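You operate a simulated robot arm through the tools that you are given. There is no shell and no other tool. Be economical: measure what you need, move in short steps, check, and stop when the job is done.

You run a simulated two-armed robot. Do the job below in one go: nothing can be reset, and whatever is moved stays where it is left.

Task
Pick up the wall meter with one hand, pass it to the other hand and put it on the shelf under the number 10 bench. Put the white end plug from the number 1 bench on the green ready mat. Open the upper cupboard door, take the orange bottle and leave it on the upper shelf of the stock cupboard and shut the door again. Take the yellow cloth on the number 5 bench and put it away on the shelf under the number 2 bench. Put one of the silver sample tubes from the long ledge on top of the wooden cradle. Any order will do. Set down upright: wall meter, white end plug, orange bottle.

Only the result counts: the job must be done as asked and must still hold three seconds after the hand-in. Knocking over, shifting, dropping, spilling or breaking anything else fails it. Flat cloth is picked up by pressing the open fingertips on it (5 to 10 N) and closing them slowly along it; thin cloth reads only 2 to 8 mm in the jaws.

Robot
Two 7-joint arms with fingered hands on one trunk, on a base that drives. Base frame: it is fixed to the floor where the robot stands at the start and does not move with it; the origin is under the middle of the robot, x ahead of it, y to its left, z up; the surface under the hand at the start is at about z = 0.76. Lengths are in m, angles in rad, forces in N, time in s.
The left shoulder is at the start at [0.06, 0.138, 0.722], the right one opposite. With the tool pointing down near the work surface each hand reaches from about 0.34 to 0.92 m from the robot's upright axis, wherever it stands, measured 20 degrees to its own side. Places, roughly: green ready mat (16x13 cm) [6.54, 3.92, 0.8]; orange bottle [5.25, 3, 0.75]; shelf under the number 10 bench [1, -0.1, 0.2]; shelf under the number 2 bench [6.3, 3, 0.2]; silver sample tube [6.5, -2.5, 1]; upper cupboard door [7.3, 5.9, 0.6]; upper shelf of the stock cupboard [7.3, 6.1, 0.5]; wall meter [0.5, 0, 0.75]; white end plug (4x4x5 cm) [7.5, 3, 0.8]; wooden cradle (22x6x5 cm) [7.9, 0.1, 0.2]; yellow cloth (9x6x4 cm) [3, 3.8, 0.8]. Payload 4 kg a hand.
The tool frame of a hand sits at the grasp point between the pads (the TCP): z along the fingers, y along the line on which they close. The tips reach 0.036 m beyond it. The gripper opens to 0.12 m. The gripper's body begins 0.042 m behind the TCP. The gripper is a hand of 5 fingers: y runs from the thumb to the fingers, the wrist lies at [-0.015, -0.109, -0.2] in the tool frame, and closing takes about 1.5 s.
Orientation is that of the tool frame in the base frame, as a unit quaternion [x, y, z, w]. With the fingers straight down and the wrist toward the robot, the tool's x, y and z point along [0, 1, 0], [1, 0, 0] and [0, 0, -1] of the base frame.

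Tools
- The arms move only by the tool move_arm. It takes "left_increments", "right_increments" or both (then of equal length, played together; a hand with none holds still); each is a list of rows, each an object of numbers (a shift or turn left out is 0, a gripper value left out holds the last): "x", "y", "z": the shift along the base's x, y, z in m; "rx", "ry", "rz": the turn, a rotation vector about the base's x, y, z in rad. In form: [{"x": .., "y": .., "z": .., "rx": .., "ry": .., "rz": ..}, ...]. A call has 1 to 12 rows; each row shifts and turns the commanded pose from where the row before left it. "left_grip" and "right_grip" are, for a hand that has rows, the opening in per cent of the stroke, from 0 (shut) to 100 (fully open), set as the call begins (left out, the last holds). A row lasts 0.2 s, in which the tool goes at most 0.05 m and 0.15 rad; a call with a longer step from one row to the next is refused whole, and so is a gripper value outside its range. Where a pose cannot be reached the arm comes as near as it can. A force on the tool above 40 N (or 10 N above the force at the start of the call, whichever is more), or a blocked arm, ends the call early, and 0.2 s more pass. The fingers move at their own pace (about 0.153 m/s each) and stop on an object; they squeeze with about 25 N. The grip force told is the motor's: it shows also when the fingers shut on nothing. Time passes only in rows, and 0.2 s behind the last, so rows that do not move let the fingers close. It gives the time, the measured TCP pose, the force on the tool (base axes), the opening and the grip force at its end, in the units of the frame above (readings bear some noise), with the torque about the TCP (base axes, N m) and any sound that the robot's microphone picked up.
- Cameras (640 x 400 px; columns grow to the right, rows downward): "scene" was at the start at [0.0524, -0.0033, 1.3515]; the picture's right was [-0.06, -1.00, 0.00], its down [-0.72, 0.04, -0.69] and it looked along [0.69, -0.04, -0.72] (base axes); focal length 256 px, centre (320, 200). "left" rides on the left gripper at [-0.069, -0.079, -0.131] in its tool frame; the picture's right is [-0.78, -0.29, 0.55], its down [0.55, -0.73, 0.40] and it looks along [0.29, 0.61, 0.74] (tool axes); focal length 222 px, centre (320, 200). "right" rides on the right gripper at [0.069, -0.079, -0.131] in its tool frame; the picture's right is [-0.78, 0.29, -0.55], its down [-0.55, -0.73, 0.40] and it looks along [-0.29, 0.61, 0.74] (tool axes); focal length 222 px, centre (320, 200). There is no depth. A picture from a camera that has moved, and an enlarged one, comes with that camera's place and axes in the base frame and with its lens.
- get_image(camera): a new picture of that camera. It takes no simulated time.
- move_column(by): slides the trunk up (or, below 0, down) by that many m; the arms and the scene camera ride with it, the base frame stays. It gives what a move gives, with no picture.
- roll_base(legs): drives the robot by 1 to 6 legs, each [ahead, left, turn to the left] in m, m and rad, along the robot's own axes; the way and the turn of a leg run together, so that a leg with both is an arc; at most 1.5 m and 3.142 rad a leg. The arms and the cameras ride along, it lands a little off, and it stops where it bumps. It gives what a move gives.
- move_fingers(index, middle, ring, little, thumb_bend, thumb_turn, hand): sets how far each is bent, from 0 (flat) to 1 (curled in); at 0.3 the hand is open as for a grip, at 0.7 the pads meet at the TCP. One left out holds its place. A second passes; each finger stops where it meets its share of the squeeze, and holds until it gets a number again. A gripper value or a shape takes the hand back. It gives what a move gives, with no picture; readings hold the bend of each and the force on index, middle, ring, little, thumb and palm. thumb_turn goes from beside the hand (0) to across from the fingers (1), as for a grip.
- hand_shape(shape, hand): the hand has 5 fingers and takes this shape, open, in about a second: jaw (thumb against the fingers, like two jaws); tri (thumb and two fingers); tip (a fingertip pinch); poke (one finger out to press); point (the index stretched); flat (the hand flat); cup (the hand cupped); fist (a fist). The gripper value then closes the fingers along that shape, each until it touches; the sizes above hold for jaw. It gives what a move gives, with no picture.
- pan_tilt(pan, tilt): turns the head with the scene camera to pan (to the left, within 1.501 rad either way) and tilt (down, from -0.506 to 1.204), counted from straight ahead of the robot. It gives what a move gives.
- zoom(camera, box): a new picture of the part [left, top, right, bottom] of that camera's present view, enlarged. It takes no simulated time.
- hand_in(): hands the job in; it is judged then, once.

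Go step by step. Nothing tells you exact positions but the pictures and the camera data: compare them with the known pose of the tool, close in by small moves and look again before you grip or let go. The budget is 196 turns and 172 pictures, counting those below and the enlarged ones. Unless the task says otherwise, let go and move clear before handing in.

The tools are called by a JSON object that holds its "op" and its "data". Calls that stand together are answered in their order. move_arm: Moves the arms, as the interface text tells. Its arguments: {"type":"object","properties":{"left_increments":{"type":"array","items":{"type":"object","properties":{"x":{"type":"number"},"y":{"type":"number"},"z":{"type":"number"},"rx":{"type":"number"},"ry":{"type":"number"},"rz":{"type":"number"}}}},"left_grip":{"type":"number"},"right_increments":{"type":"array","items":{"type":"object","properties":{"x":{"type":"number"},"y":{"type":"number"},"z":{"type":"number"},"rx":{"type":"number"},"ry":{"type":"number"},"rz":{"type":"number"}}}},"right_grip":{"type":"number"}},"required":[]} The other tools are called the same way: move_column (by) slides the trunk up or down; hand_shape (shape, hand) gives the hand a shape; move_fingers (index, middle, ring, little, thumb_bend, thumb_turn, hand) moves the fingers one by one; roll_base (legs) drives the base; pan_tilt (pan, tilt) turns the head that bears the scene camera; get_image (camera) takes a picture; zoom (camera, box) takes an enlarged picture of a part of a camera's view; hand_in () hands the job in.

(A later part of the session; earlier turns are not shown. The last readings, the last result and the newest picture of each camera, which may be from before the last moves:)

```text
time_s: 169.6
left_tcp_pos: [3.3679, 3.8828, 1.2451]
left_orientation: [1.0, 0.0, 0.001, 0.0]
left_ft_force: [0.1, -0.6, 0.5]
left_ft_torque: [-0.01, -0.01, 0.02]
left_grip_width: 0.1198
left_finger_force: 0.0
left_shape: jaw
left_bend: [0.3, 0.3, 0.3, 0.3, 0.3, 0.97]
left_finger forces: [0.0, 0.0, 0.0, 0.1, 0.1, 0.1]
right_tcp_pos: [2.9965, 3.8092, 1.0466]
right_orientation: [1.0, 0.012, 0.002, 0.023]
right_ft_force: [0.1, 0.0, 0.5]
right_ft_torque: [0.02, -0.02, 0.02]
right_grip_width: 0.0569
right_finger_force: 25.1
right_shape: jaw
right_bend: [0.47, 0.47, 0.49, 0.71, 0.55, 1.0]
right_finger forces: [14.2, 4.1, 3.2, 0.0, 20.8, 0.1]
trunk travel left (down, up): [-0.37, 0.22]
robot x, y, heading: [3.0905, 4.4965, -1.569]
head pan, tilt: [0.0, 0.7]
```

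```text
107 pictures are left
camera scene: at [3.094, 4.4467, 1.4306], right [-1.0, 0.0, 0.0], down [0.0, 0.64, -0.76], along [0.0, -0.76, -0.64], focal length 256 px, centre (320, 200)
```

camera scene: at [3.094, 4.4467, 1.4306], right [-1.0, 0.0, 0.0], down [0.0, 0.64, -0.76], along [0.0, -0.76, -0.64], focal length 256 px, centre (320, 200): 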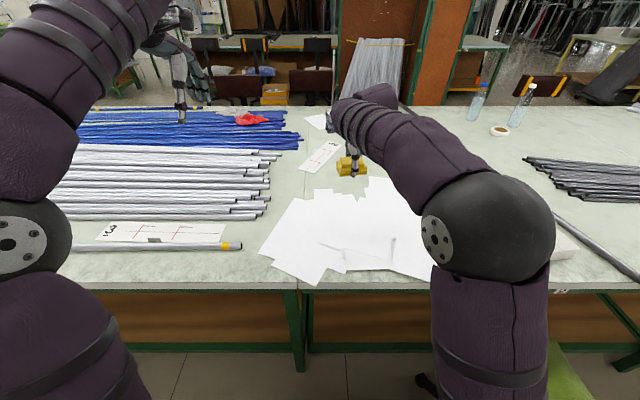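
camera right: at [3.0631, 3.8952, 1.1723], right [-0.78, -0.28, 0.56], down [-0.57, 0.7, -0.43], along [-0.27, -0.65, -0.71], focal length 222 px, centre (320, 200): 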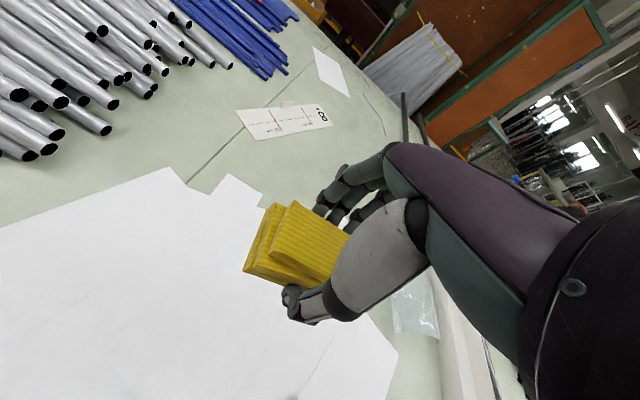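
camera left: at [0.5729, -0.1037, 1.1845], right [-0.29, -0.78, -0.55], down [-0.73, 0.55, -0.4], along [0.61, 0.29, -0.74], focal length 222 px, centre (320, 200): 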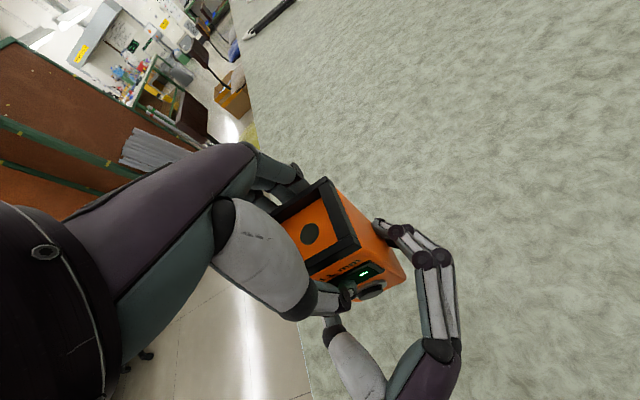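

The cloth is lifted cleanly. I'll back into the aisle, face along it and drive on to survey bench 2.

{"op": "roll_base", "data": {"legs": [[-0.5, 0, 0], [0, 0, 1.571], [1.4, 0, 0]]}}

{"op": "pan_tilt", "data": {"pan": -0.3, "tilt": 0.4}}

{"op": "get_image", "data": {"camera": "scene"}}

```text
time_s: 183.1
left_tcp_pos: [5.1357, 5.2906, 1.2455]
left_orientation: [0.706, 0.708, 0.0, 0.0]
left_ft_force: [0.1, -0.7, 0.4]
left_ft_torque: [0.01, 0.0, -0.01]
left_grip_width: 0.1198
left_finger_force: 0.0
left_shape: jaw
left_bend: [0.3, 0.3, 0.3, 0.3, 0.3, 0.97]
left_finger forces: [0.1, 0.1, 0.0, 0.0, 0.0, 0.0]
right_tcp_pos: [5.2108, 4.9205, 1.045]
right_orientation: [0.697, 0.717, 0.018, 0.015]
right_ft_force: [0.0, -0.1, 0.1]
right_ft_torque: [-0.03, 0.0, -0.03]
right_grip_width: 0.057
right_finger_force: 24.6
right_shape: jaw
right_bend: [0.47, 0.47, 0.49, 0.71, 0.55, 1.0]
right_finger forces: [14.0, 3.8, 3.0, 0.1, 20.2, 0.0]
trunk travel left (down, up): [-0.37, 0.22]
robot x, y, heading: [4.5156, 5.0155, 0.003]
head pan, tilt: [0.0, 0.7]
```

```text
time_s: 183.9
left_tcp_pos: [5.1359, 5.2916, 1.2455]
left_orientation: [0.706, 0.708, 0.0, 0.0]
left_ft_force: [0.5, 0.1, 0.9]
left_ft_torque: [0.0, -0.01, 0.0]
left_grip_width: 0.1199
left_finger_force: 0.1
left_shape: jaw
left_bend: [0.3, 0.3, 0.3, 0.3, 0.3, 0.97]
left_finger forces: [0.0, 0.0, 0.0, 0.1, 0.0, 0.1]
right_tcp_pos: [5.2113, 4.9196, 1.0457]
right_orientation: [0.696, 0.718, 0.018, 0.015]
right_ft_force: [0.4, 1.3, -0.6]
right_ft_torque: [-0.01, 0.0, -0.02]
right_grip_width: 0.0568
right_finger_force: 25.5
right_shape: jaw
right_bend: [0.47, 0.47, 0.49, 0.71, 0.55, 1.0]
right_finger forces: [13.9, 4.0, 3.2, 0.1, 20.2, 0.0]
trunk travel left (down, up): [-0.37, 0.22]
robot x, y, heading: [4.5198, 5.0089, 0.007]
head pan, tilt: [-0.3, 0.4]
```

```text
106 pictures are left
camera scene: at [4.5802, 4.986, 1.4574], right [-0.29, -0.96, 0.0], down [-0.37, 0.11, -0.92], along [0.88, -0.27, -0.39], focal length 256 px, centre (320, 200)
```

scene: 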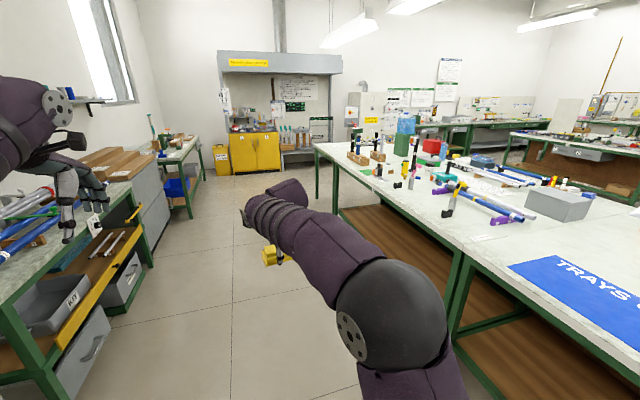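

Bench 2 lies ahead on the right with its shelf below. I'll zoom in to find the mat, the bottle and the bench labels.

{"op": "zoom", "data": {"camera": "scene", "box": [310, 100, 610, 287]}}

{"op": "zoom", "data": {"camera": "scene", "box": [180, 40, 400, 178]}}

```text
2.13 times, centred on (460, 194) of scene
camera zoom: at [4.5802, 4.986, 1.4574], right [-0.29, -0.96, 0.0], down [-0.37, 0.11, -0.92], along [0.88, -0.27, -0.39], focal length 545 px, centre (21, 214)
```

zoom: 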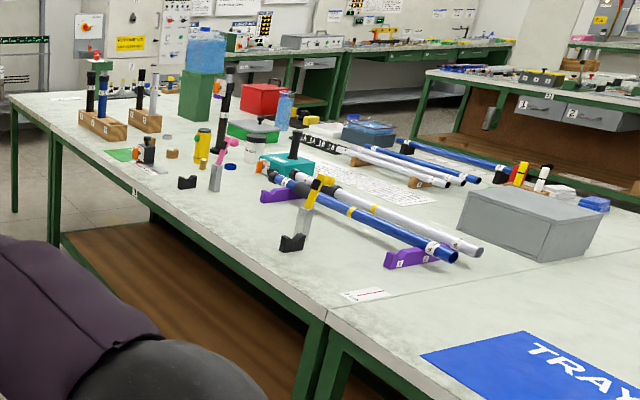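

```text
2.90 times, centred on (290, 109) of scene
camera zoom: at [4.5802, 4.986, 1.4574], right [-0.29, -0.96, 0.0], down [-0.37, 0.11, -0.92], along [0.88, -0.27, -0.39], focal length 741 px, centre (407, 464)
```

zoom: 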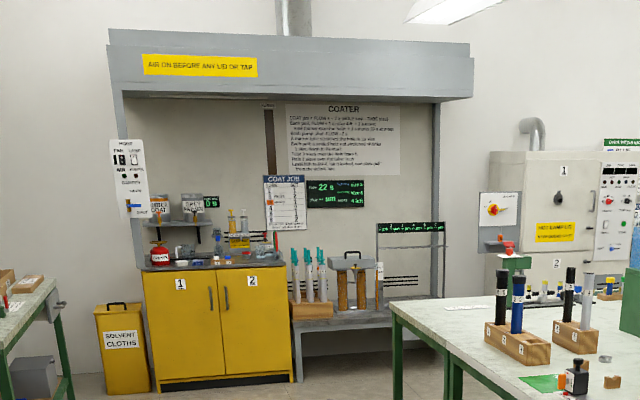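

The green mat is at about [6.54, 3.93] on bench 2, whose rear edge is y≈4.05. I'll drive to x≈6.3, face it and look under it at the shelf.

{"op": "roll_base", "data": {"legs": [[1.4, 0, -0.007], [0.4, 0, 0], [0, 0, -1.571]]}}

{"op": "pan_tilt", "data": {"pan": 0, "tilt": 0.65}}

{"op": "get_image", "data": {"camera": "scene"}}

```text
time_s: 196.6
left_tcp_pos: [6.592, 4.3895, 1.2461]
left_orientation: [1.0, 0.007, -0.001, 0.0]
left_ft_force: [0.0, -0.1, -0.1]
left_ft_torque: [-0.02, -0.01, 0.0]
left_grip_width: 0.1197
left_finger_force: 0.1
left_shape: jaw
left_bend: [0.3, 0.3, 0.3, 0.3, 0.3, 0.97]
left_finger forces: [0.0, 0.0, 0.0, 0.0, 0.0, 0.0]
right_tcp_pos: [6.223, 4.3097, 1.046]
right_orientation: [1.0, 0.019, 0.002, 0.023]
right_ft_force: [-0.7, -1.1, 0.4]
right_ft_torque: [0.0, 0.01, 0.0]
right_grip_width: 0.0567
right_finger_force: 25.5
right_shape: jaw
right_bend: [0.47, 0.47, 0.49, 0.71, 0.55, 1.0]
right_finger forces: [13.8, 3.7, 3.1, 0.0, 19.7, 0.0]
trunk travel left (down, up): [-0.37, 0.22]
robot x, y, heading: [6.3047, 5.0034, -1.556]
head pan, tilt: [-0.3, 0.4]
```

```text
time_s: 197.4
left_tcp_pos: [6.594, 4.3884, 1.2456]
left_orientation: [1.0, 0.005, -0.001, 0.0]
left_ft_force: [0.3, 0.4, -0.1]
left_ft_torque: [0.02, 0.01, -0.01]
left_grip_width: 0.1197
left_finger_force: 0.1
left_shape: jaw
left_bend: [0.3, 0.3, 0.3, 0.3, 0.3, 0.97]
left_finger forces: [0.0, 0.1, 0.1, 0.0, 0.1, 0.0]
right_tcp_pos: [6.2241, 4.3108, 1.0452]
right_orientation: [1.0, 0.019, 0.002, 0.024]
right_ft_force: [0.1, 0.3, -0.5]
right_ft_torque: [0.03, -0.02, -0.01]
right_grip_width: 0.0567
right_finger_force: 25.1
right_shape: jaw
right_bend: [0.47, 0.47, 0.49, 0.71, 0.55, 1.0]
right_finger forces: [13.8, 3.7, 3.0, 0.1, 19.8, 0.0]
trunk travel left (down, up): [-0.37, 0.22]
robot x, y, heading: [6.3087, 5.0058, -1.556]
head pan, tilt: [0.0, 0.649]
```

```text
103 pictures are left
camera scene: at [6.3113, 4.9471, 1.435], right [-1.0, -0.01, 0.0], down [-0.01, 0.6, -0.8], along [0.01, -0.8, -0.6], focal length 256 px, centre (320, 200)
```

scene: 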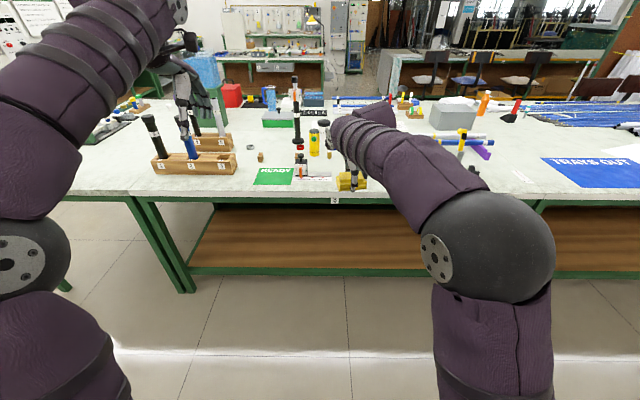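

The READY mat, the orange bottle (upper right on the bench) and the shelf under bench 2 (rear rail y≈4.0, z≈0.2) are all visible. I'll pull the left arm back and up, lower the trunk, and lower the cloth in front of the shelf.

{"op": "zoom", "data": {"camera": "scene", "box": [230, 80, 530, 267]}}

{"op": "move_arm", "data": {"left_increments": [{"y": 0.04, "x": 0.01}, {"y": 0.04, "x": 0.01}, {"y": 0.04, "x": 0.01}, {"y": 0.04, "x": 0.01}, {"y": 0.02, "x": 0.01}], "right_increments": [{"y": 0.02}, {"y": 0.02}, {}, {}, {}]}}

{"op": "move_column", "data": {"by": -0.37}}

{"op": "move_arm", "data": {"right_increments": [{"z": -0.04}, {"z": -0.04}, {"z": -0.04}, {"z": -0.04}, {"z": -0.04}, {"z": -0.04}, {"z": -0.04}, {"z": -0.04}, {"z": -0.04}, {}]}}

{"op": "get_image", "data": {"camera": "scene"}}

```text
2.13 times, centred on (380, 174) of scene
camera zoom: at [6.3113, 4.9471, 1.435], right [-1.0, -0.01, 0.0], down [-0.01, 0.6, -0.8], along [0.01, -0.8, -0.6], focal length 545 px, centre (192, 256)
```

zoom: 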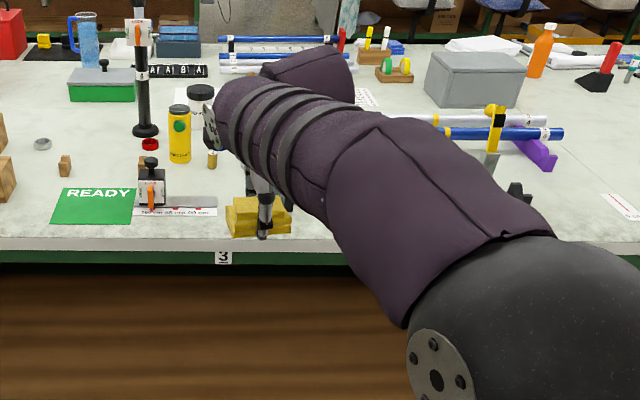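

```text
time_s: 198.6
left_tcp_pos: [6.6423, 4.5691, 1.246]
left_orientation: [1.0, 0.006, 0.0, 0.001]
left_ft_force: [-0.2, 0.5, -0.2]
left_ft_torque: [-0.01, 0.01, -0.02]
left_grip_width: 0.1199
left_finger_force: 0.0
left_shape: jaw
left_bend: [0.3, 0.3, 0.3, 0.3, 0.3, 0.97]
left_finger forces: [0.0, 0.0, 0.1, 0.2, 0.0, 0.0]
right_tcp_pos: [6.2225, 4.3507, 1.0445]
right_orientation: [1.0, 0.02, 0.002, 0.023]
right_ft_force: [0.2, 0.2, -1.4]
right_ft_torque: [0.01, -0.02, -0.02]
right_grip_width: 0.0568
right_finger_force: 25.1
right_shape: jaw
right_bend: [0.47, 0.47, 0.49, 0.71, 0.55, 1.0]
right_finger forces: [13.8, 3.6, 3.1, 0.0, 19.8, 0.0]
trunk travel left (down, up): [-0.37, 0.22]
robot x, y, heading: [6.3104, 5.0049, -1.56]
head pan, tilt: [0.0, 0.649]
```

```text
time_s: 202.2
left_tcp_pos: [6.6416, 4.5692, 0.8737]
left_orientation: [1.0, 0.006, -0.001, -0.001]
left_ft_force: [0.2, 1.1, 1.4]
left_ft_torque: [0.02, 0.01, -0.02]
left_grip_width: 0.1199
left_finger_force: 0.0
left_shape: jaw
left_bend: [0.3, 0.3, 0.3, 0.3, 0.3, 0.97]
left_finger forces: [0.0, 0.0, 0.1, 0.0, 0.1, 0.0]
right_tcp_pos: [6.223, 4.3508, 0.6762]
right_orientation: [1.0, 0.019, 0.002, 0.023]
right_ft_force: [0.0, -0.2, -0.5]
right_ft_torque: [-0.02, 0.01, -0.01]
right_grip_width: 0.0566
right_finger_force: 25.0
right_shape: jaw
right_bend: [0.47, 0.47, 0.49, 0.71, 0.55, 1.0]
right_finger forces: [13.8, 3.6, 3.1, 0.1, 19.8, 0.0]
trunk travel left (down, up): [0.0, 0.59]
robot x, y, heading: [6.3079, 5.0001, -1.56]
head pan, tilt: [0.0, 0.649]
```

```text
time_s: 204.4
left_tcp_pos: [6.6412, 4.5689, 0.8748]
left_orientation: [1.0, 0.006, -0.001, 0.001]
left_ft_force: [0.3, 0.5, 0.2]
left_ft_torque: [0.0, -0.01, -0.02]
left_grip_width: 0.1198
left_finger_force: 0.0
left_shape: jaw
left_bend: [0.3, 0.3, 0.3, 0.3, 0.3, 0.97]
left_finger forces: [0.0, 0.0, 0.0, 0.0, 0.0, 0.0]
right_tcp_pos: [6.2229, 4.35, 0.3133]
right_orientation: [1.0, 0.018, 0.002, 0.023]
right_ft_force: [-0.4, 0.2, -0.2]
right_ft_torque: [-0.02, -0.03, -0.06]
right_grip_width: 0.0567
right_finger_force: 24.4
right_shape: jaw
right_bend: [0.47, 0.47, 0.5, 0.71, 0.55, 1.0]
right_finger forces: [13.8, 3.5, 3.1, 0.1, 19.6, 0.0]
trunk travel left (down, up): [0.0, 0.59]
robot x, y, heading: [6.3082, 5.0022, -1.561]
head pan, tilt: [0.0, 0.649]
```

```text
101 pictures are left
camera scene: at [6.3113, 4.9472, 1.0649], right [-1.0, -0.01, 0.0], down [-0.01, 0.6, -0.8], along [0.01, -0.8, -0.6], focal length 256 px, centre (320, 200)
```

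scene: 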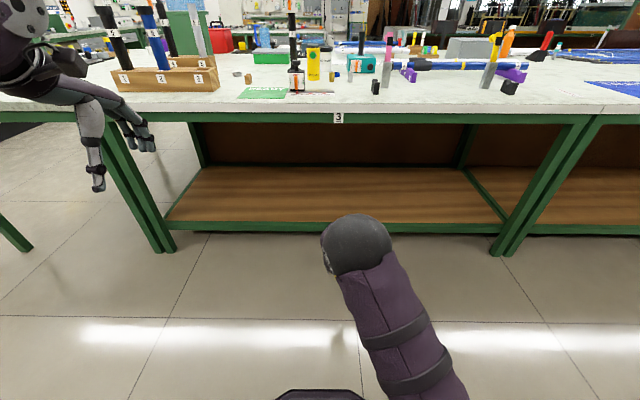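

The label here reads 3, so the bench 2 shelf is on the other (front) side of this double bench. I'll raise up again, turn along the aisle and look for the way round the far end.

{"op": "move_column", "data": {"by": 0.5}}

{"op": "move_arm", "data": {"right_increments": [{"z": 0.04}, {"z": 0.04}, {"z": 0.04}, {"z": 0.04}, {"z": 0.04}, {"z": 0.04}, {"z": 0.04}, {"z": 0.04}]}}

{"op": "roll_base", "data": {"legs": [[-0.1, 0, 1.561]]}}

{"op": "pan_tilt", "data": {"pan": 0, "tilt": 0.4}}

{"op": "get_image", "data": {"camera": "scene"}}

{"op": "pan_tilt", "data": {"pan": 0.9, "tilt": 0.5}}

{"op": "get_image", "data": {"camera": "scene"}}

```text
refused: 0.5 is not a number from -0.4 to 0.4
```

```text
time_s: 206.2
left_tcp_pos: [6.6421, 4.568, 0.875]
left_orientation: [1.0, 0.005, -0.001, -0.001]
left_ft_force: [0.4, -0.3, 0.6]
left_ft_torque: [-0.02, 0.02, -0.02]
left_grip_width: 0.1196
left_finger_force: 0.0
left_shape: jaw
left_bend: [0.3, 0.3, 0.3, 0.3, 0.3, 0.97]
left_finger forces: [0.1, 0.0, 0.0, 0.0, 0.0, 0.0]
right_tcp_pos: [6.2237, 4.3492, 0.6333]
right_orientation: [1.0, 0.018, 0.002, 0.022]
right_ft_force: [0.3, -0.6, -0.3]
right_ft_torque: [0.0, 0.0, 0.0]
right_grip_width: 0.0566
right_finger_force: 25.2
right_shape: jaw
right_bend: [0.47, 0.47, 0.5, 0.71, 0.55, 1.0]
right_finger forces: [13.8, 3.4, 3.2, 0.0, 19.5, 0.1]
trunk travel left (down, up): [0.0, 0.59]
robot x, y, heading: [6.3069, 5.0015, -1.56]
head pan, tilt: [0.0, 0.649]
```

```text
time_s: 210.4
left_tcp_pos: [6.6887, 5.3885, 0.8758]
left_orientation: [0.714, 0.7, 0.0, 0.0]
left_ft_force: [-0.3, 0.0, -0.8]
left_ft_torque: [-0.01, -0.02, -0.02]
left_grip_width: 0.1198
left_finger_force: 0.0
left_shape: jaw
left_bend: [0.3, 0.3, 0.3, 0.3, 0.3, 0.97]
left_finger forces: [0.1, 0.1, 0.1, 0.1, 0.0, 0.0]
right_tcp_pos: [6.8933, 4.962, 0.6338]
right_orientation: [0.704, 0.709, 0.018, 0.015]
right_ft_force: [-0.2, -0.7, -0.2]
right_ft_torque: [0.0, 0.01, 0.0]
right_grip_width: 0.0567
right_finger_force: 25.3
right_shape: jaw
right_bend: [0.47, 0.47, 0.5, 0.71, 0.55, 1.0]
right_finger forces: [13.5, 3.3, 3.2, 0.0, 19.1, 0.1]
trunk travel left (down, up): [0.0, 0.59]
robot x, y, heading: [6.2432, 5.0672, -0.022]
head pan, tilt: [0.0, 0.649]
```

```text
time_s: 211.1
left_tcp_pos: [6.6875, 5.3874, 0.8742]
left_orientation: [0.714, 0.701, -0.001, 0.0]
left_ft_force: [0.7, -0.5, -0.4]
left_ft_torque: [-0.02, -0.02, 0.0]
left_grip_width: 0.1202
left_finger_force: 0.0
left_shape: jaw
left_bend: [0.3, 0.3, 0.3, 0.3, 0.3, 0.97]
left_finger forces: [0.0, 0.1, 0.0, 0.1, 0.0, 0.0]
right_tcp_pos: [6.8936, 4.9615, 0.6326]
right_orientation: [0.704, 0.709, 0.018, 0.016]
right_ft_force: [-0.7, 1.2, -0.4]
right_ft_torque: [-0.01, -0.01, -0.01]
right_grip_width: 0.0569
right_finger_force: 25.2
right_shape: jaw
right_bend: [0.47, 0.47, 0.5, 0.71, 0.55, 1.0]
right_finger forces: [13.5, 3.4, 3.2, 0.0, 19.1, 0.1]
trunk travel left (down, up): [0.0, 0.59]
robot x, y, heading: [6.2404, 5.0687, -0.017]
head pan, tilt: [0.0, 0.4]
```

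```text
100 pictures are left
camera scene: at [6.3087, 5.068, 1.0874], right [-0.02, -1.0, 0.0], down [-0.39, 0.01, -0.92], along [0.92, -0.02, -0.39], focal length 256 px, centre (320, 200)
```

scene: 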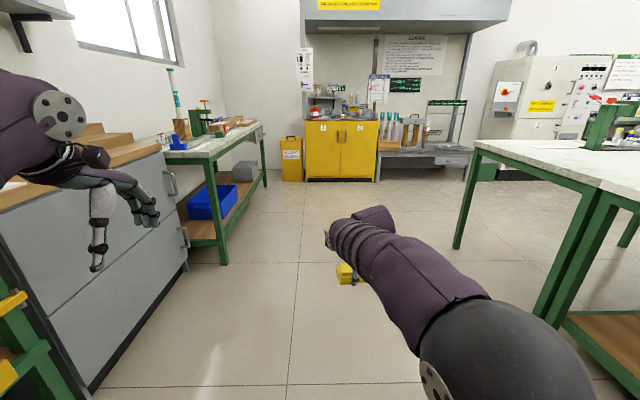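

```text
time_s: 212.3
left_tcp_pos: [6.6876, 5.3869, 0.8752]
left_orientation: [0.714, 0.701, 0.0, 0.0]
left_ft_force: [-0.4, 0.4, 0.1]
left_ft_torque: [0.03, 0.03, 0.01]
left_grip_width: 0.1201
left_finger_force: 0.1
left_shape: jaw
left_bend: [0.3, 0.3, 0.3, 0.3, 0.3, 0.97]
left_finger forces: [0.1, 0.1, 0.0, 0.0, 0.1, 0.0]
right_tcp_pos: [6.8933, 4.963, 0.6333]
right_orientation: [0.704, 0.709, 0.017, 0.015]
right_ft_force: [-0.7, -0.4, -0.9]
right_ft_torque: [0.0, 0.01, -0.01]
right_grip_width: 0.0565
right_finger_force: 24.7
right_shape: jaw
right_bend: [0.47, 0.47, 0.5, 0.71, 0.55, 1.0]
right_finger forces: [13.4, 3.2, 3.2, 0.0, 19.1, 0.1]
trunk travel left (down, up): [0.0, 0.59]
robot x, y, heading: [6.2438, 5.0673, -0.018]
head pan, tilt: [0.901, 0.499]
```

```text
99 pictures are left
camera scene: at [6.2739, 5.1399, 1.0783], right [0.77, -0.64, 0.0], down [-0.3, -0.37, -0.88], along [0.56, 0.68, -0.48], focal length 256 px, centre (320, 200)
```

scene: 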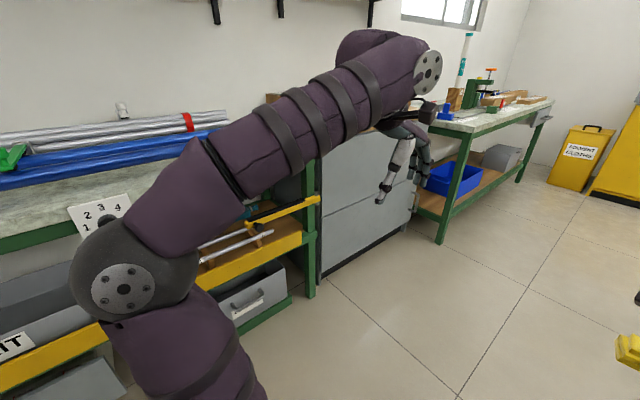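

The grey cabinet on the left wall is the stock cupboard. I'll raise the trunk and drive to the far end of the benches, then turn to look toward the front aisle.

{"op": "move_column", "data": {"by": 0.4}}

{"op": "roll_base", "data": {"legs": [[1.2, 0, 0.018], [1.2, 0, 0], [0, 0, -1.571]]}}

{"op": "pan_tilt", "data": {"pan": -0.1, "tilt": 0.45}}

{"op": "get_image", "data": {"camera": "scene"}}

```text
time_s: 216.2
left_tcp_pos: [6.687, 5.3871, 1.2743]
left_orientation: [0.714, 0.7, -0.001, 0.001]
left_ft_force: [-0.2, 0.0, 0.9]
left_ft_torque: [-0.03, 0.01, 0.01]
left_grip_width: 0.1197
left_finger_force: 0.1
left_shape: jaw
left_bend: [0.3, 0.3, 0.3, 0.3, 0.3, 0.97]
left_finger forces: [0.0, 0.0, 0.0, 0.0, 0.0, 0.0]
right_tcp_pos: [6.8943, 4.9639, 1.0335]
right_orientation: [0.704, 0.71, 0.018, 0.016]
right_ft_force: [0.3, 0.6, -1.3]
right_ft_torque: [-0.01, -0.01, 0.0]
right_grip_width: 0.0564
right_finger_force: 24.8
right_shape: jaw
right_bend: [0.47, 0.47, 0.5, 0.71, 0.55, 1.0]
right_finger forces: [13.5, 3.3, 3.2, 0.0, 19.2, 0.0]
trunk travel left (down, up): [-0.4, 0.19]
robot x, y, heading: [6.2434, 5.0683, -0.016]
head pan, tilt: [0.901, 0.499]
```

```text
time_s: 231.7
left_tcp_pos: [8.9706, 4.5419, 1.2745]
left_orientation: [1.0, -0.008, 0.0, 0.0]
left_ft_force: [-0.9, 1.0, 0.0]
left_ft_torque: [0.02, 0.01, 0.0]
left_grip_width: 0.1197
left_finger_force: 0.2
left_shape: jaw
left_bend: [0.3, 0.3, 0.3, 0.3, 0.3, 0.97]
left_finger forces: [0.1, 0.0, 0.0, 0.0, 0.1, 0.0]
right_tcp_pos: [8.5468, 4.3371, 1.0343]
right_orientation: [1.0, 0.004, 0.002, 0.024]
right_ft_force: [0.1, 0.9, -0.8]
right_ft_torque: [-0.02, 0.0, 0.01]
right_grip_width: 0.0564
right_finger_force: 24.8
right_shape: jaw
right_bend: [0.47, 0.47, 0.5, 0.71, 0.56, 1.0]
right_finger forces: [13.3, 3.1, 3.2, 0.0, 18.8, 0.0]
trunk travel left (down, up): [-0.4, 0.19]
robot x, y, heading: [8.6516, 4.9865, -1.588]
head pan, tilt: [0.901, 0.499]
```

```text
time_s: 233.0
left_tcp_pos: [8.9701, 4.5425, 1.2757]
left_orientation: [1.0, -0.009, -0.001, 0.001]
left_ft_force: [0.0, 0.4, 0.6]
left_ft_torque: [-0.03, 0.02, 0.01]
left_grip_width: 0.1197
left_finger_force: 0.0
left_shape: jaw
left_bend: [0.3, 0.3, 0.3, 0.3, 0.3, 0.97]
left_finger forces: [0.0, 0.0, 0.0, 0.0, 0.0, 0.0]
right_tcp_pos: [8.5463, 4.3359, 1.034]
right_orientation: [1.0, 0.005, 0.001, 0.023]
right_ft_force: [0.0, -0.9, -0.6]
right_ft_torque: [0.0, -0.02, -0.02]
right_grip_width: 0.0569
right_finger_force: 24.8
right_shape: jaw
right_bend: [0.47, 0.47, 0.5, 0.71, 0.56, 1.0]
right_finger forces: [13.3, 3.2, 3.2, 0.0, 18.8, 0.0]
trunk travel left (down, up): [-0.4, 0.19]
robot x, y, heading: [8.6519, 4.9853, -1.587]
head pan, tilt: [-0.099, 0.45]
```

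```text
98 pictures are left
camera scene: at [8.6424, 4.9261, 1.4828], right [-0.99, 0.12, 0.0], down [0.05, 0.43, -0.9], along [-0.1, -0.89, -0.44], focal length 256 px, centre (320, 200)
```

scene: 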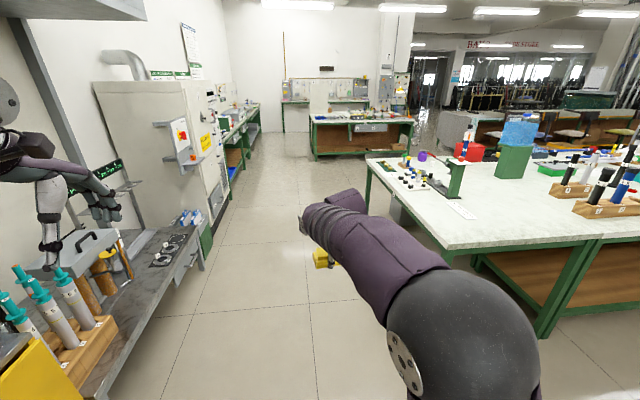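

The way round the bench end is free. I'll drive down to the front aisle and turn to face back along it.

{"op": "roll_base", "data": {"legs": [[0.05, -0.08, 0.016], [1.4, 0, 0], [1.25, 0, 0], [0, 0, -1.571]]}}

{"op": "pan_tilt", "data": {"pan": -0.3, "tilt": 0.4}}

{"op": "get_image", "data": {"camera": "scene"}}

{"op": "pan_tilt", "data": {"pan": 0.5, "tilt": 0.4}}

{"op": "get_image", "data": {"camera": "scene"}}

```text
time_s: 250.4
left_tcp_pos: [8.1673, 1.9572, 1.2747]
left_orientation: [0.714, -0.701, 0.0, 0.0]
left_ft_force: [0.5, 0.1, -0.6]
left_ft_torque: [-0.02, -0.03, -0.01]
left_grip_width: 0.1197
left_finger_force: 0.1
left_shape: jaw
left_bend: [0.3, 0.3, 0.3, 0.3, 0.3, 0.97]
left_finger forces: [0.0, 0.0, 0.1, 0.0, 0.0, 0.1]
right_tcp_pos: [7.9443, 2.374, 1.033]
right_orientation: [0.722, -0.691, -0.015, 0.018]
right_ft_force: [0.4, -0.4, -0.6]
right_ft_torque: [0.01, 0.0, 0.02]
right_grip_width: 0.0564
right_finger_force: 25.3
right_shape: jaw
right_bend: [0.47, 0.47, 0.5, 0.71, 0.56, 1.0]
right_finger forces: [13.0, 3.2, 3.1, 0.0, 18.4, 0.0]
trunk travel left (down, up): [-0.4, 0.19]
robot x, y, heading: [8.5966, 2.2943, -3.12]
head pan, tilt: [-0.099, 0.45]
```

```text
time_s: 251.1
left_tcp_pos: [8.1661, 1.9569, 1.2749]
left_orientation: [0.714, -0.7, 0.0, 0.0]
left_ft_force: [0.6, -1.0, 0.3]
left_ft_torque: [-0.02, -0.03, 0.01]
left_grip_width: 0.1196
left_finger_force: 0.0
left_shape: jaw
left_bend: [0.3, 0.3, 0.3, 0.3, 0.3, 0.97]
left_finger forces: [0.1, 0.0, 0.0, 0.0, 0.0, 0.1]
right_tcp_pos: [7.9439, 2.3741, 1.0335]
right_orientation: [0.723, -0.691, -0.014, 0.018]
right_ft_force: [0.1, 0.2, -0.5]
right_ft_torque: [0.02, 0.0, 0.0]
right_grip_width: 0.0564
right_finger_force: 24.9
right_shape: jaw
right_bend: [0.47, 0.47, 0.5, 0.71, 0.56, 1.0]
right_finger forces: [13.1, 3.2, 3.2, 0.0, 18.5, 0.0]
trunk travel left (down, up): [-0.4, 0.19]
robot x, y, heading: [8.5966, 2.2946, -3.121]
head pan, tilt: [-0.3, 0.4]
```

```text
97 pictures are left
camera scene: at [8.5408, 2.3217, 1.4874], right [0.28, 0.96, 0.0], down [0.37, -0.11, -0.92], along [-0.89, 0.25, -0.39], focal length 256 px, centre (320, 200)
```

scene: 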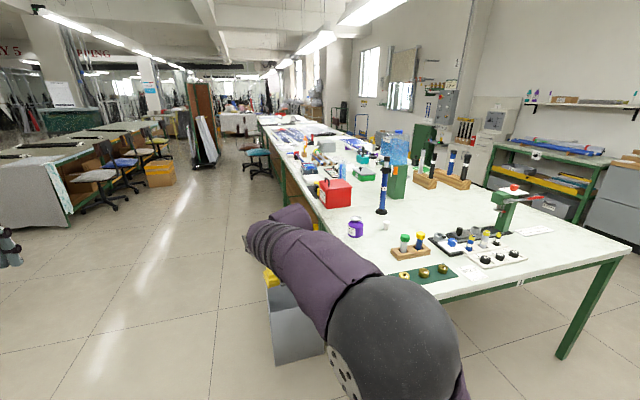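

```text
time_s: 252.2
left_tcp_pos: [8.1663, 1.9572, 1.2745]
left_orientation: [0.714, -0.7, -0.001, 0.0]
left_ft_force: [-0.1, -0.4, -0.3]
left_ft_torque: [0.0, 0.02, -0.01]
left_grip_width: 0.1196
left_finger_force: 0.1
left_shape: jaw
left_bend: [0.3, 0.3, 0.3, 0.3, 0.3, 0.97]
left_finger forces: [0.0, 0.1, 0.0, 0.1, 0.1, 0.0]
right_tcp_pos: [7.9445, 2.3737, 1.0337]
right_orientation: [0.723, -0.691, -0.015, 0.019]
right_ft_force: [0.2, 0.6, 0.4]
right_ft_torque: [0.01, 0.01, 0.01]
right_grip_width: 0.0563
right_finger_force: 25.0
right_shape: jaw
right_bend: [0.47, 0.47, 0.5, 0.71, 0.56, 1.0]
right_finger forces: [12.9, 3.2, 3.2, 0.0, 18.5, 0.0]
trunk travel left (down, up): [-0.4, 0.19]
robot x, y, heading: [8.598, 2.296, -3.117]
head pan, tilt: [0.499, 0.4]
```

```text
96 pictures are left
camera scene: at [8.5494, 2.2503, 1.4874], right [-0.5, 0.87, 0.0], down [0.34, 0.19, -0.92], along [-0.8, -0.46, -0.39], focal length 256 px, centre (320, 200)
```

scene: 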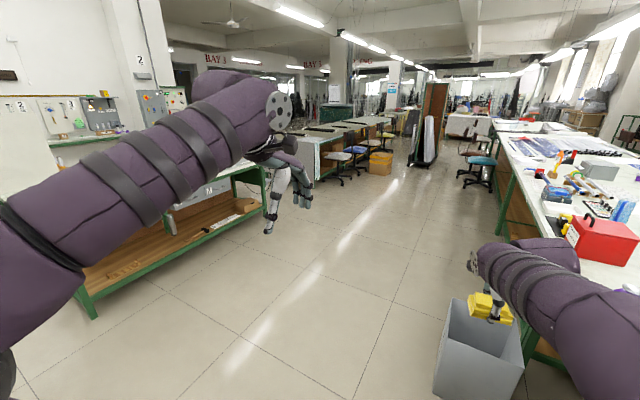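

The front aisle is clear apart from a grey bin near x≈7.4, y≈2.6. I'll drive along y≈2.05 to x≈6.3 and turn to face bench 2.

{"op": "roll_base", "data": {"legs": [[1.2, 0.22, -0.024], [1.1, 0, 0], [0, 0, -1.571]]}}

{"op": "pan_tilt", "data": {"pan": 0, "tilt": 0.65}}

{"op": "get_image", "data": {"camera": "scene"}}

```text
time_s: 256.8
left_tcp_pos: [7.2338, 1.8211, 1.2764]
left_orientation: [-0.671, 0.742, 0.002, 0.0]
left_ft_force: [0.3, -0.7, -0.4]
left_ft_torque: [-0.02, 0.0, -0.01]
left_grip_width: 0.1201
left_finger_force: 0.0
left_shape: jaw
left_bend: [0.3, 0.3, 0.3, 0.3, 0.3, 0.97]
left_finger forces: [0.0, 0.0, 0.0, 0.0, 0.1, 0.0]
right_tcp_pos: [7.0633, 2.2598, 1.034]
right_orientation: [-0.68, 0.732, 0.016, -0.019]
right_ft_force: [-0.2, 0.3, -0.7]
right_ft_torque: [-0.01, 0.02, -0.03]
right_grip_width: 0.0564
right_finger_force: 24.9
right_shape: jaw
right_bend: [0.47, 0.47, 0.5, 0.71, 0.56, 1.0]
right_finger forces: [13.2, 3.2, 3.1, 0.1, 18.7, 0.1]
trunk travel left (down, up): [-0.4, 0.19]
robot x, y, heading: [7.7042, 2.1059, 3.042]
head pan, tilt: [0.499, 0.4]
stopped in leg 1: the robot was blocked; the commanded pose is now the measured one
```

```text
time_s: 257.8
left_tcp_pos: [7.2338, 1.8216, 1.2752]
left_orientation: [-0.671, 0.741, 0.002, 0.0]
left_ft_force: [-0.3, 1.1, -0.5]
left_ft_torque: [-0.03, -0.03, -0.05]
left_grip_width: 0.1196
left_finger_force: 0.1
left_shape: jaw
left_bend: [0.3, 0.3, 0.3, 0.3, 0.3, 0.97]
left_finger forces: [0.0, 0.1, 0.1, 0.0, 0.1, 0.1]
right_tcp_pos: [7.0623, 2.2597, 1.0342]
right_orientation: [-0.68, 0.732, 0.016, -0.017]
right_ft_force: [-0.3, 0.3, -0.2]
right_ft_torque: [0.01, 0.01, -0.02]
right_grip_width: 0.0563
right_finger_force: 25.0
right_shape: jaw
right_bend: [0.47, 0.47, 0.5, 0.71, 0.56, 1.0]
right_finger forces: [13.2, 3.1, 3.2, 0.0, 18.7, 0.1]
trunk travel left (down, up): [-0.4, 0.19]
robot x, y, heading: [7.7019, 2.1047, 3.042]
head pan, tilt: [0.0, 0.649]
```

```text
95 pictures are left
camera scene: at [7.6477, 2.1104, 1.465], right [0.1, 0.99, 0.0], down [0.6, -0.06, -0.8], along [-0.79, 0.08, -0.6], focal length 256 px, centre (320, 200)
```

scene: 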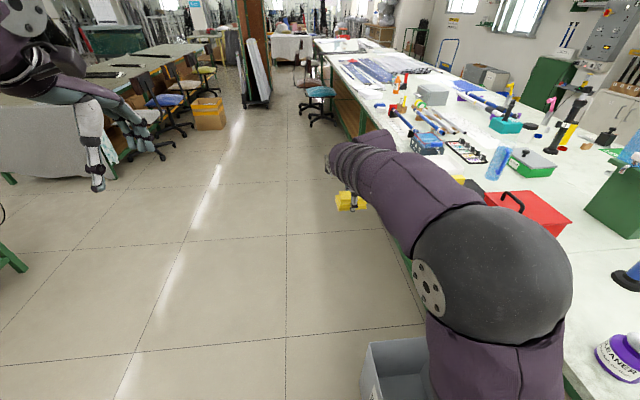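

I was blocked near the grey bin. I'll strafe away from it and look at whether it moved.

{"op": "roll_base", "data": {"legs": [[0, 0.3, 0]]}}

{"op": "pan_tilt", "data": {"pan": -0.7, "tilt": 0.9}}

{"op": "get_image", "data": {"camera": "scene"}}

```text
time_s: 259.8
left_tcp_pos: [7.2024, 1.5244, 1.2761]
left_orientation: [-0.669, 0.744, 0.002, 0.0]
left_ft_force: [-0.8, -0.1, 0.1]
left_ft_torque: [0.04, -0.01, -0.02]
left_grip_width: 0.1199
left_finger_force: 0.1
left_shape: jaw
left_bend: [0.3, 0.3, 0.3, 0.3, 0.3, 0.97]
left_finger forces: [0.0, 0.0, 0.0, 0.0, 0.1, 0.0]
right_tcp_pos: [7.0336, 1.9658, 1.0334]
right_orientation: [-0.679, 0.734, 0.017, -0.017]
right_ft_force: [0.1, -0.1, -1.3]
right_ft_torque: [0.05, 0.0, 0.0]
right_grip_width: 0.0561
right_finger_force: 25.3
right_shape: jaw
right_bend: [0.47, 0.47, 0.5, 0.71, 0.56, 1.0]
right_finger forces: [13.2, 3.2, 3.3, 0.0, 18.7, 0.0]
trunk travel left (down, up): [-0.4, 0.19]
robot x, y, heading: [7.6735, 1.8071, 3.036]
head pan, tilt: [0.0, 0.649]
```

```text
time_s: 260.9
left_tcp_pos: [7.2028, 1.5251, 1.2763]
left_orientation: [-0.669, 0.743, 0.002, -0.001]
left_ft_force: [0.2, 0.2, 0.0]
left_ft_torque: [0.02, 0.02, -0.01]
left_grip_width: 0.12
left_finger_force: 0.0
left_shape: jaw
left_bend: [0.3, 0.3, 0.3, 0.3, 0.3, 0.97]
left_finger forces: [0.1, 0.0, 0.0, 0.1, 0.0, 0.0]
right_tcp_pos: [7.0335, 1.9666, 1.0338]
right_orientation: [-0.679, 0.734, 0.016, -0.018]
right_ft_force: [0.5, -0.4, -0.3]
right_ft_torque: [0.0, 0.02, 0.03]
right_grip_width: 0.0563
right_finger_force: 25.4
right_shape: jaw
right_bend: [0.47, 0.47, 0.5, 0.71, 0.56, 1.0]
right_finger forces: [13.2, 3.1, 3.2, 0.0, 18.8, 0.0]
trunk travel left (down, up): [-0.4, 0.19]
robot x, y, heading: [7.6725, 1.805, 3.035]
head pan, tilt: [-0.7, 0.901]
```

```text
94 pictures are left
camera scene: at [7.6511, 1.8597, 1.4445], right [0.72, 0.69, 0.0], down [0.54, -0.56, -0.62], along [-0.43, 0.45, -0.78], focal length 256 px, centre (320, 200)
```

scene: 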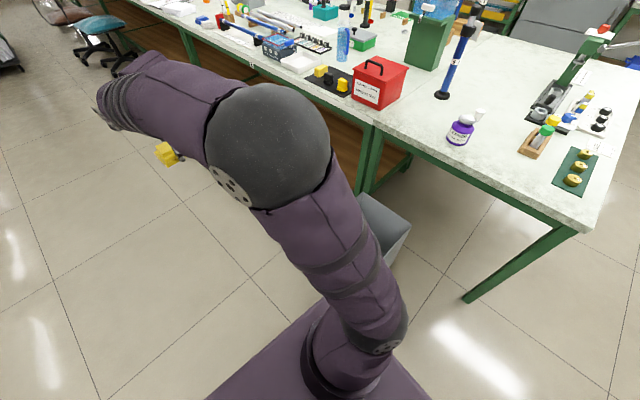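

The bin seems to be where it was. I'll straighten up, drive on to x≈6.3 along y≈1.8 and turn to bench 2.

{"op": "roll_base", "data": {"legs": [[0, 0, 0.106], [1.37, 0, 0], [0, 0, -1.571]]}}

{"op": "pan_tilt", "data": {"pan": 0, "tilt": 0.65}}

{"op": "get_image", "data": {"camera": "scene"}}

{"op": "pan_tilt", "data": {"pan": -0.9, "tilt": 0.6}}

{"op": "get_image", "data": {"camera": "scene"}}

```text
time_s: 272.1
left_tcp_pos: [5.9512, 2.2298, 1.2766]
left_orientation: [-0.01, 1.0, 0.002, 0.001]
left_ft_force: [-0.4, 0.0, 0.6]
left_ft_torque: [-0.02, -0.01, 0.01]
left_grip_width: 0.1196
left_finger_force: 0.0
left_shape: jaw
left_bend: [0.3, 0.3, 0.3, 0.3, 0.3, 0.97]
left_finger forces: [0.0, 0.0, 0.0, 0.0, 0.1, 0.0]
right_tcp_pos: [6.3678, 2.4513, 1.0346]
right_orientation: [-0.023, 0.999, 0.024, -0.002]
right_ft_force: [-0.4, -0.1, -0.9]
right_ft_torque: [-0.01, 0.0, 0.01]
right_grip_width: 0.0562
right_finger_force: 25.1
right_shape: jaw
right_bend: [0.47, 0.48, 0.5, 0.71, 0.56, 1.0]
right_finger forces: [12.8, 3.1, 3.2, 0.1, 18.2, 0.0]
trunk travel left (down, up): [-0.4, 0.19]
robot x, y, heading: [6.2912, 1.7984, 1.59]
head pan, tilt: [-0.7, 0.901]
```

```text
time_s: 273.2
left_tcp_pos: [5.9514, 2.229, 1.2764]
left_orientation: [-0.011, 1.0, 0.001, 0.001]
left_ft_force: [0.4, 0.1, -0.1]
left_ft_torque: [-0.02, -0.02, -0.03]
left_grip_width: 0.1199
left_finger_force: 0.0
left_shape: jaw
left_bend: [0.3, 0.3, 0.3, 0.3, 0.3, 0.97]
left_finger forces: [0.0, 0.0, 0.0, 0.1, 0.1, 0.0]
right_tcp_pos: [6.3669, 2.4516, 1.0345]
right_orientation: [-0.024, 0.999, 0.023, -0.003]
right_ft_force: [-0.3, -1.0, 0.2]
right_ft_torque: [-0.01, 0.01, -0.05]
right_grip_width: 0.056
right_finger_force: 24.9
right_shape: jaw
right_bend: [0.47, 0.48, 0.5, 0.71, 0.56, 1.0]
right_finger forces: [12.8, 3.1, 3.2, 0.0, 18.2, 0.0]
trunk travel left (down, up): [-0.4, 0.19]
robot x, y, heading: [6.2906, 1.7987, 1.593]
head pan, tilt: [0.0, 0.649]
```

```text
93 pictures are left
camera scene: at [6.29, 1.8575, 1.4649], right [1.0, 0.02, 0.0], down [0.01, -0.6, -0.8], along [-0.02, 0.8, -0.6], focal length 256 px, centre (320, 200)
```

scene: 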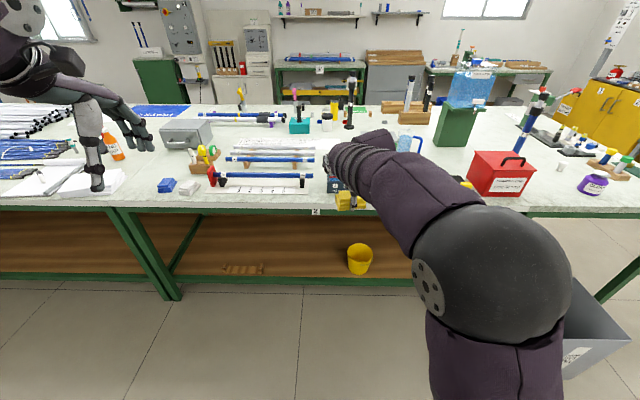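

```text
time_s: 274.4
left_tcp_pos: [5.952, 2.2294, 1.2767]
left_orientation: [-0.01, 1.0, 0.003, 0.0]
left_ft_force: [0.2, 0.8, -0.3]
left_ft_torque: [0.01, 0.0, 0.02]
left_grip_width: 0.1199
left_finger_force: 0.0
left_shape: jaw
left_bend: [0.3, 0.3, 0.3, 0.3, 0.3, 0.97]
left_finger forces: [0.1, 0.0, 0.1, 0.1, 0.0, 0.1]
right_tcp_pos: [6.3684, 2.4517, 1.0326]
right_orientation: [-0.023, 0.999, 0.023, -0.002]
right_ft_force: [-0.6, -0.1, -0.5]
right_ft_torque: [-0.03, 0.03, -0.01]
right_grip_width: 0.0562
right_finger_force: 25.5
right_shape: jaw
right_bend: [0.47, 0.48, 0.5, 0.71, 0.56, 1.0]
right_finger forces: [12.8, 3.1, 3.3, 0.0, 18.3, 0.0]
trunk travel left (down, up): [-0.4, 0.19]
robot x, y, heading: [6.2888, 1.8006, 1.594]
head pan, tilt: [-0.901, 0.6]
```

```text
92 pictures are left
camera scene: at [6.3597, 1.827, 1.4692], right [0.64, -0.77, 0.0], down [-0.44, -0.36, -0.83], along [0.64, 0.53, -0.56], focal length 256 px, centre (320, 200)
```

scene: 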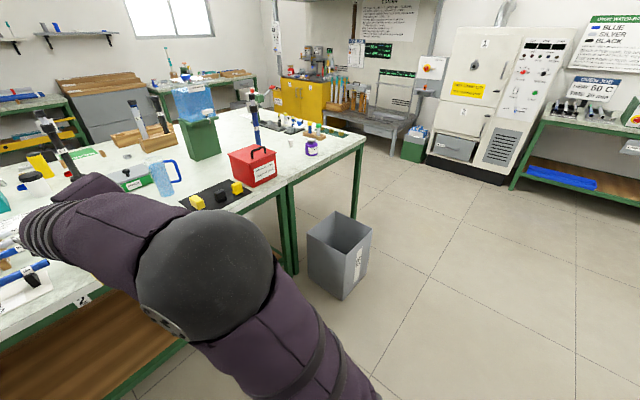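

Label 2 confirms this bench. The shelf holds a yellow pot (x≈6.5) and a small wooden piece (x≈5.85), so I'll aim between them at x≈6.22. Trunk down, lower the cloth, then look.

{"op": "move_arm", "data": {"left_increments": [{"y": -0.04}, {"y": -0.04}, {"z": 0.03}]}}

{"op": "roll_base", "data": {"legs": [[-0.05, 0.13, -0.02]]}}

{"op": "move_column", "data": {"by": -0.4}}

{"op": "move_arm", "data": {"right_increments": [{"z": -0.04}, {"z": -0.04}, {"z": -0.04}, {"z": -0.04}, {"z": -0.04}, {"z": -0.04}, {"z": -0.04}, {"z": -0.03}, {}]}}

{"op": "pan_tilt", "data": {"pan": 0, "tilt": 0.65}}

{"op": "get_image", "data": {"camera": "scene"}}

{"op": "get_image", "data": {"camera": "right"}}

```text
time_s: 275.2
left_tcp_pos: [5.9539, 2.1489, 1.307]
left_orientation: [-0.01, 1.0, 0.0, 0.001]
left_ft_force: [-0.6, 0.0, 0.0]
left_ft_torque: [0.01, -0.02, -0.03]
left_grip_width: 0.12
left_finger_force: 0.0
left_shape: jaw
left_bend: [0.3, 0.3, 0.3, 0.3, 0.3, 0.97]
left_finger forces: [0.1, 0.0, 0.1, 0.0, 0.0, 0.0]
right_tcp_pos: [6.3678, 2.4532, 1.0338]
right_orientation: [-0.023, 0.999, 0.022, -0.002]
right_ft_force: [0.2, 0.2, -1.7]
right_ft_torque: [0.02, -0.01, -0.01]
right_grip_width: 0.0562
right_finger_force: 24.8
right_shape: jaw
right_bend: [0.47, 0.48, 0.5, 0.71, 0.56, 1.0]
right_finger forces: [12.8, 3.2, 3.4, 0.0, 18.2, 0.0]
trunk travel left (down, up): [-0.4, 0.19]
robot x, y, heading: [6.2931, 1.8007, 1.593]
head pan, tilt: [-0.901, 0.6]
```

```text
time_s: 276.5
left_tcp_pos: [5.8304, 2.1036, 1.3076]
left_orientation: [0.0, 1.0, 0.002, 0.001]
left_ft_force: [0.3, 0.4, 0.2]
left_ft_torque: [0.0, 0.0, -0.01]
left_grip_width: 0.1199
left_finger_force: 0.0
left_shape: jaw
left_bend: [0.3, 0.3, 0.3, 0.3, 0.3, 0.97]
left_finger forces: [0.0, 0.0, 0.1, 0.1, 0.1, 0.0]
right_tcp_pos: [6.2517, 2.3977, 1.0344]
right_orientation: [-0.014, 1.0, 0.023, -0.002]
right_ft_force: [-0.2, -0.7, -0.5]
right_ft_torque: [0.03, -0.02, 0.01]
right_grip_width: 0.0563
right_finger_force: 24.9
right_shape: jaw
right_bend: [0.47, 0.48, 0.5, 0.71, 0.56, 1.0]
right_finger forces: [12.8, 3.1, 3.1, 0.0, 18.2, 0.1]
trunk travel left (down, up): [-0.4, 0.19]
robot x, y, heading: [6.1647, 1.7485, 1.57]
head pan, tilt: [-0.901, 0.6]
```

```text
time_s: 280.3
left_tcp_pos: [5.8305, 2.1037, 0.9086]
left_orientation: [0.0, 1.0, 0.002, 0.001]
left_ft_force: [0.8, 0.0, 0.1]
left_ft_torque: [-0.02, 0.03, -0.02]
left_grip_width: 0.12
left_finger_force: 0.1
left_shape: jaw
left_bend: [0.3, 0.3, 0.3, 0.3, 0.3, 0.97]
left_finger forces: [0.0, 0.0, 0.1, 0.0, 0.0, 0.1]
right_tcp_pos: [6.251, 2.3988, 0.6351]
right_orientation: [-0.013, 1.0, 0.023, -0.001]
right_ft_force: [-1.0, -0.5, -0.7]
right_ft_torque: [-0.04, -0.03, 0.03]
right_grip_width: 0.0562
right_finger_force: 25.0
right_shape: jaw
right_bend: [0.47, 0.48, 0.5, 0.71, 0.56, 1.0]
right_finger forces: [12.9, 3.0, 3.3, 0.0, 18.2, 0.1]
trunk travel left (down, up): [0.0, 0.59]
robot x, y, heading: [6.1582, 1.7479, 1.57]
head pan, tilt: [-0.901, 0.6]
```

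```text
time_s: 282.3
left_tcp_pos: [5.8318, 2.1048, 0.9075]
left_orientation: [-0.001, 1.0, 0.001, 0.0]
left_ft_force: [-0.9, 0.2, 0.2]
left_ft_torque: [0.02, -0.03, -0.02]
left_grip_width: 0.1199
left_finger_force: 0.0
left_shape: jaw
left_bend: [0.3, 0.3, 0.3, 0.3, 0.3, 0.97]
left_finger forces: [0.0, 0.0, 0.1, 0.0, 0.0, 0.1]
right_tcp_pos: [6.2528, 2.3993, 0.3243]
right_orientation: [-0.013, 1.0, 0.023, -0.003]
right_ft_force: [-0.6, 0.2, -0.5]
right_ft_torque: [-0.02, 0.0, 0.02]
right_grip_width: 0.0559
right_finger_force: 24.9
right_shape: jaw
right_bend: [0.47, 0.48, 0.5, 0.71, 0.56, 1.0]
right_finger forces: [12.8, 3.1, 3.3, 0.0, 18.1, 0.1]
trunk travel left (down, up): [0.0, 0.59]
robot x, y, heading: [6.1571, 1.7442, 1.572]
head pan, tilt: [-0.901, 0.6]
```

```text
time_s: 283.5
left_tcp_pos: [5.8311, 2.1055, 0.9075]
left_orientation: [0.0, 1.0, 0.002, 0.001]
left_ft_force: [-0.2, -0.2, 0.2]
left_ft_torque: [0.01, -0.01, 0.0]
left_grip_width: 0.1199
left_finger_force: 0.1
left_shape: jaw
left_bend: [0.3, 0.3, 0.3, 0.3, 0.3, 0.97]
left_finger forces: [0.0, 0.0, 0.0, 0.1, 0.0, 0.0]
right_tcp_pos: [6.2533, 2.3997, 0.3241]
right_orientation: [-0.013, 1.0, 0.023, -0.003]
right_ft_force: [-0.3, 0.1, -0.3]
right_ft_torque: [-0.05, 0.0, 0.01]
right_grip_width: 0.056
right_finger_force: 25.3
right_shape: jaw
right_bend: [0.47, 0.48, 0.5, 0.71, 0.56, 1.0]
right_finger forces: [12.8, 3.1, 3.4, 0.0, 18.2, 0.0]
trunk travel left (down, up): [0.0, 0.59]
robot x, y, heading: [6.1569, 1.7483, 1.57]
head pan, tilt: [0.0, 0.649]
```

```text
91 pictures are left
camera scene: at [6.1615, 1.8058, 1.0649], right [1.0, 0.0, 0.0], down [0.0, -0.6, -0.8], along [0.0, 0.8, -0.6], focal length 256 px, centre (320, 200)
```

scene: 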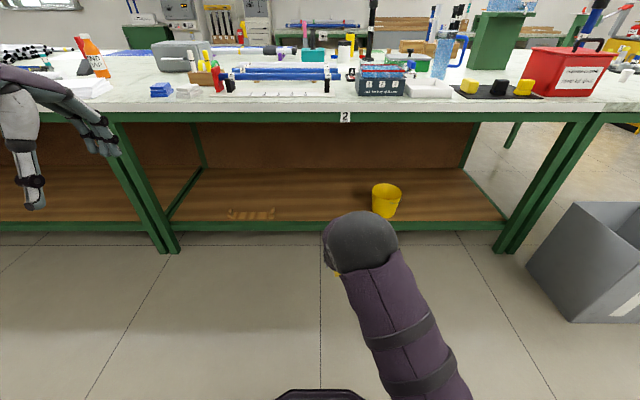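

```text
90 pictures are left
camera right: at [6.1863, 2.3126, 0.4504], right [0.78, 0.28, 0.56], down [0.57, -0.7, -0.43], along [0.27, 0.65, -0.71], focal length 222 px, centre (320, 200)
```

right: 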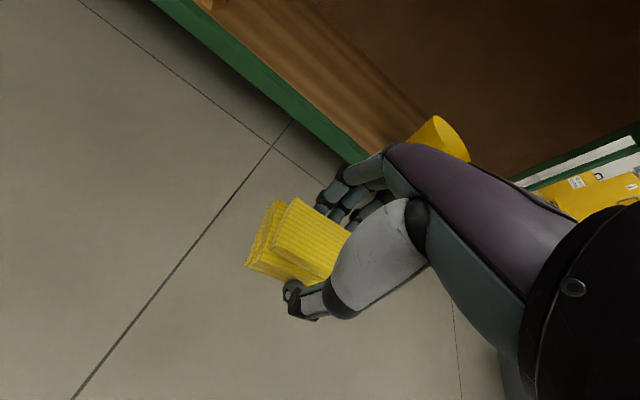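

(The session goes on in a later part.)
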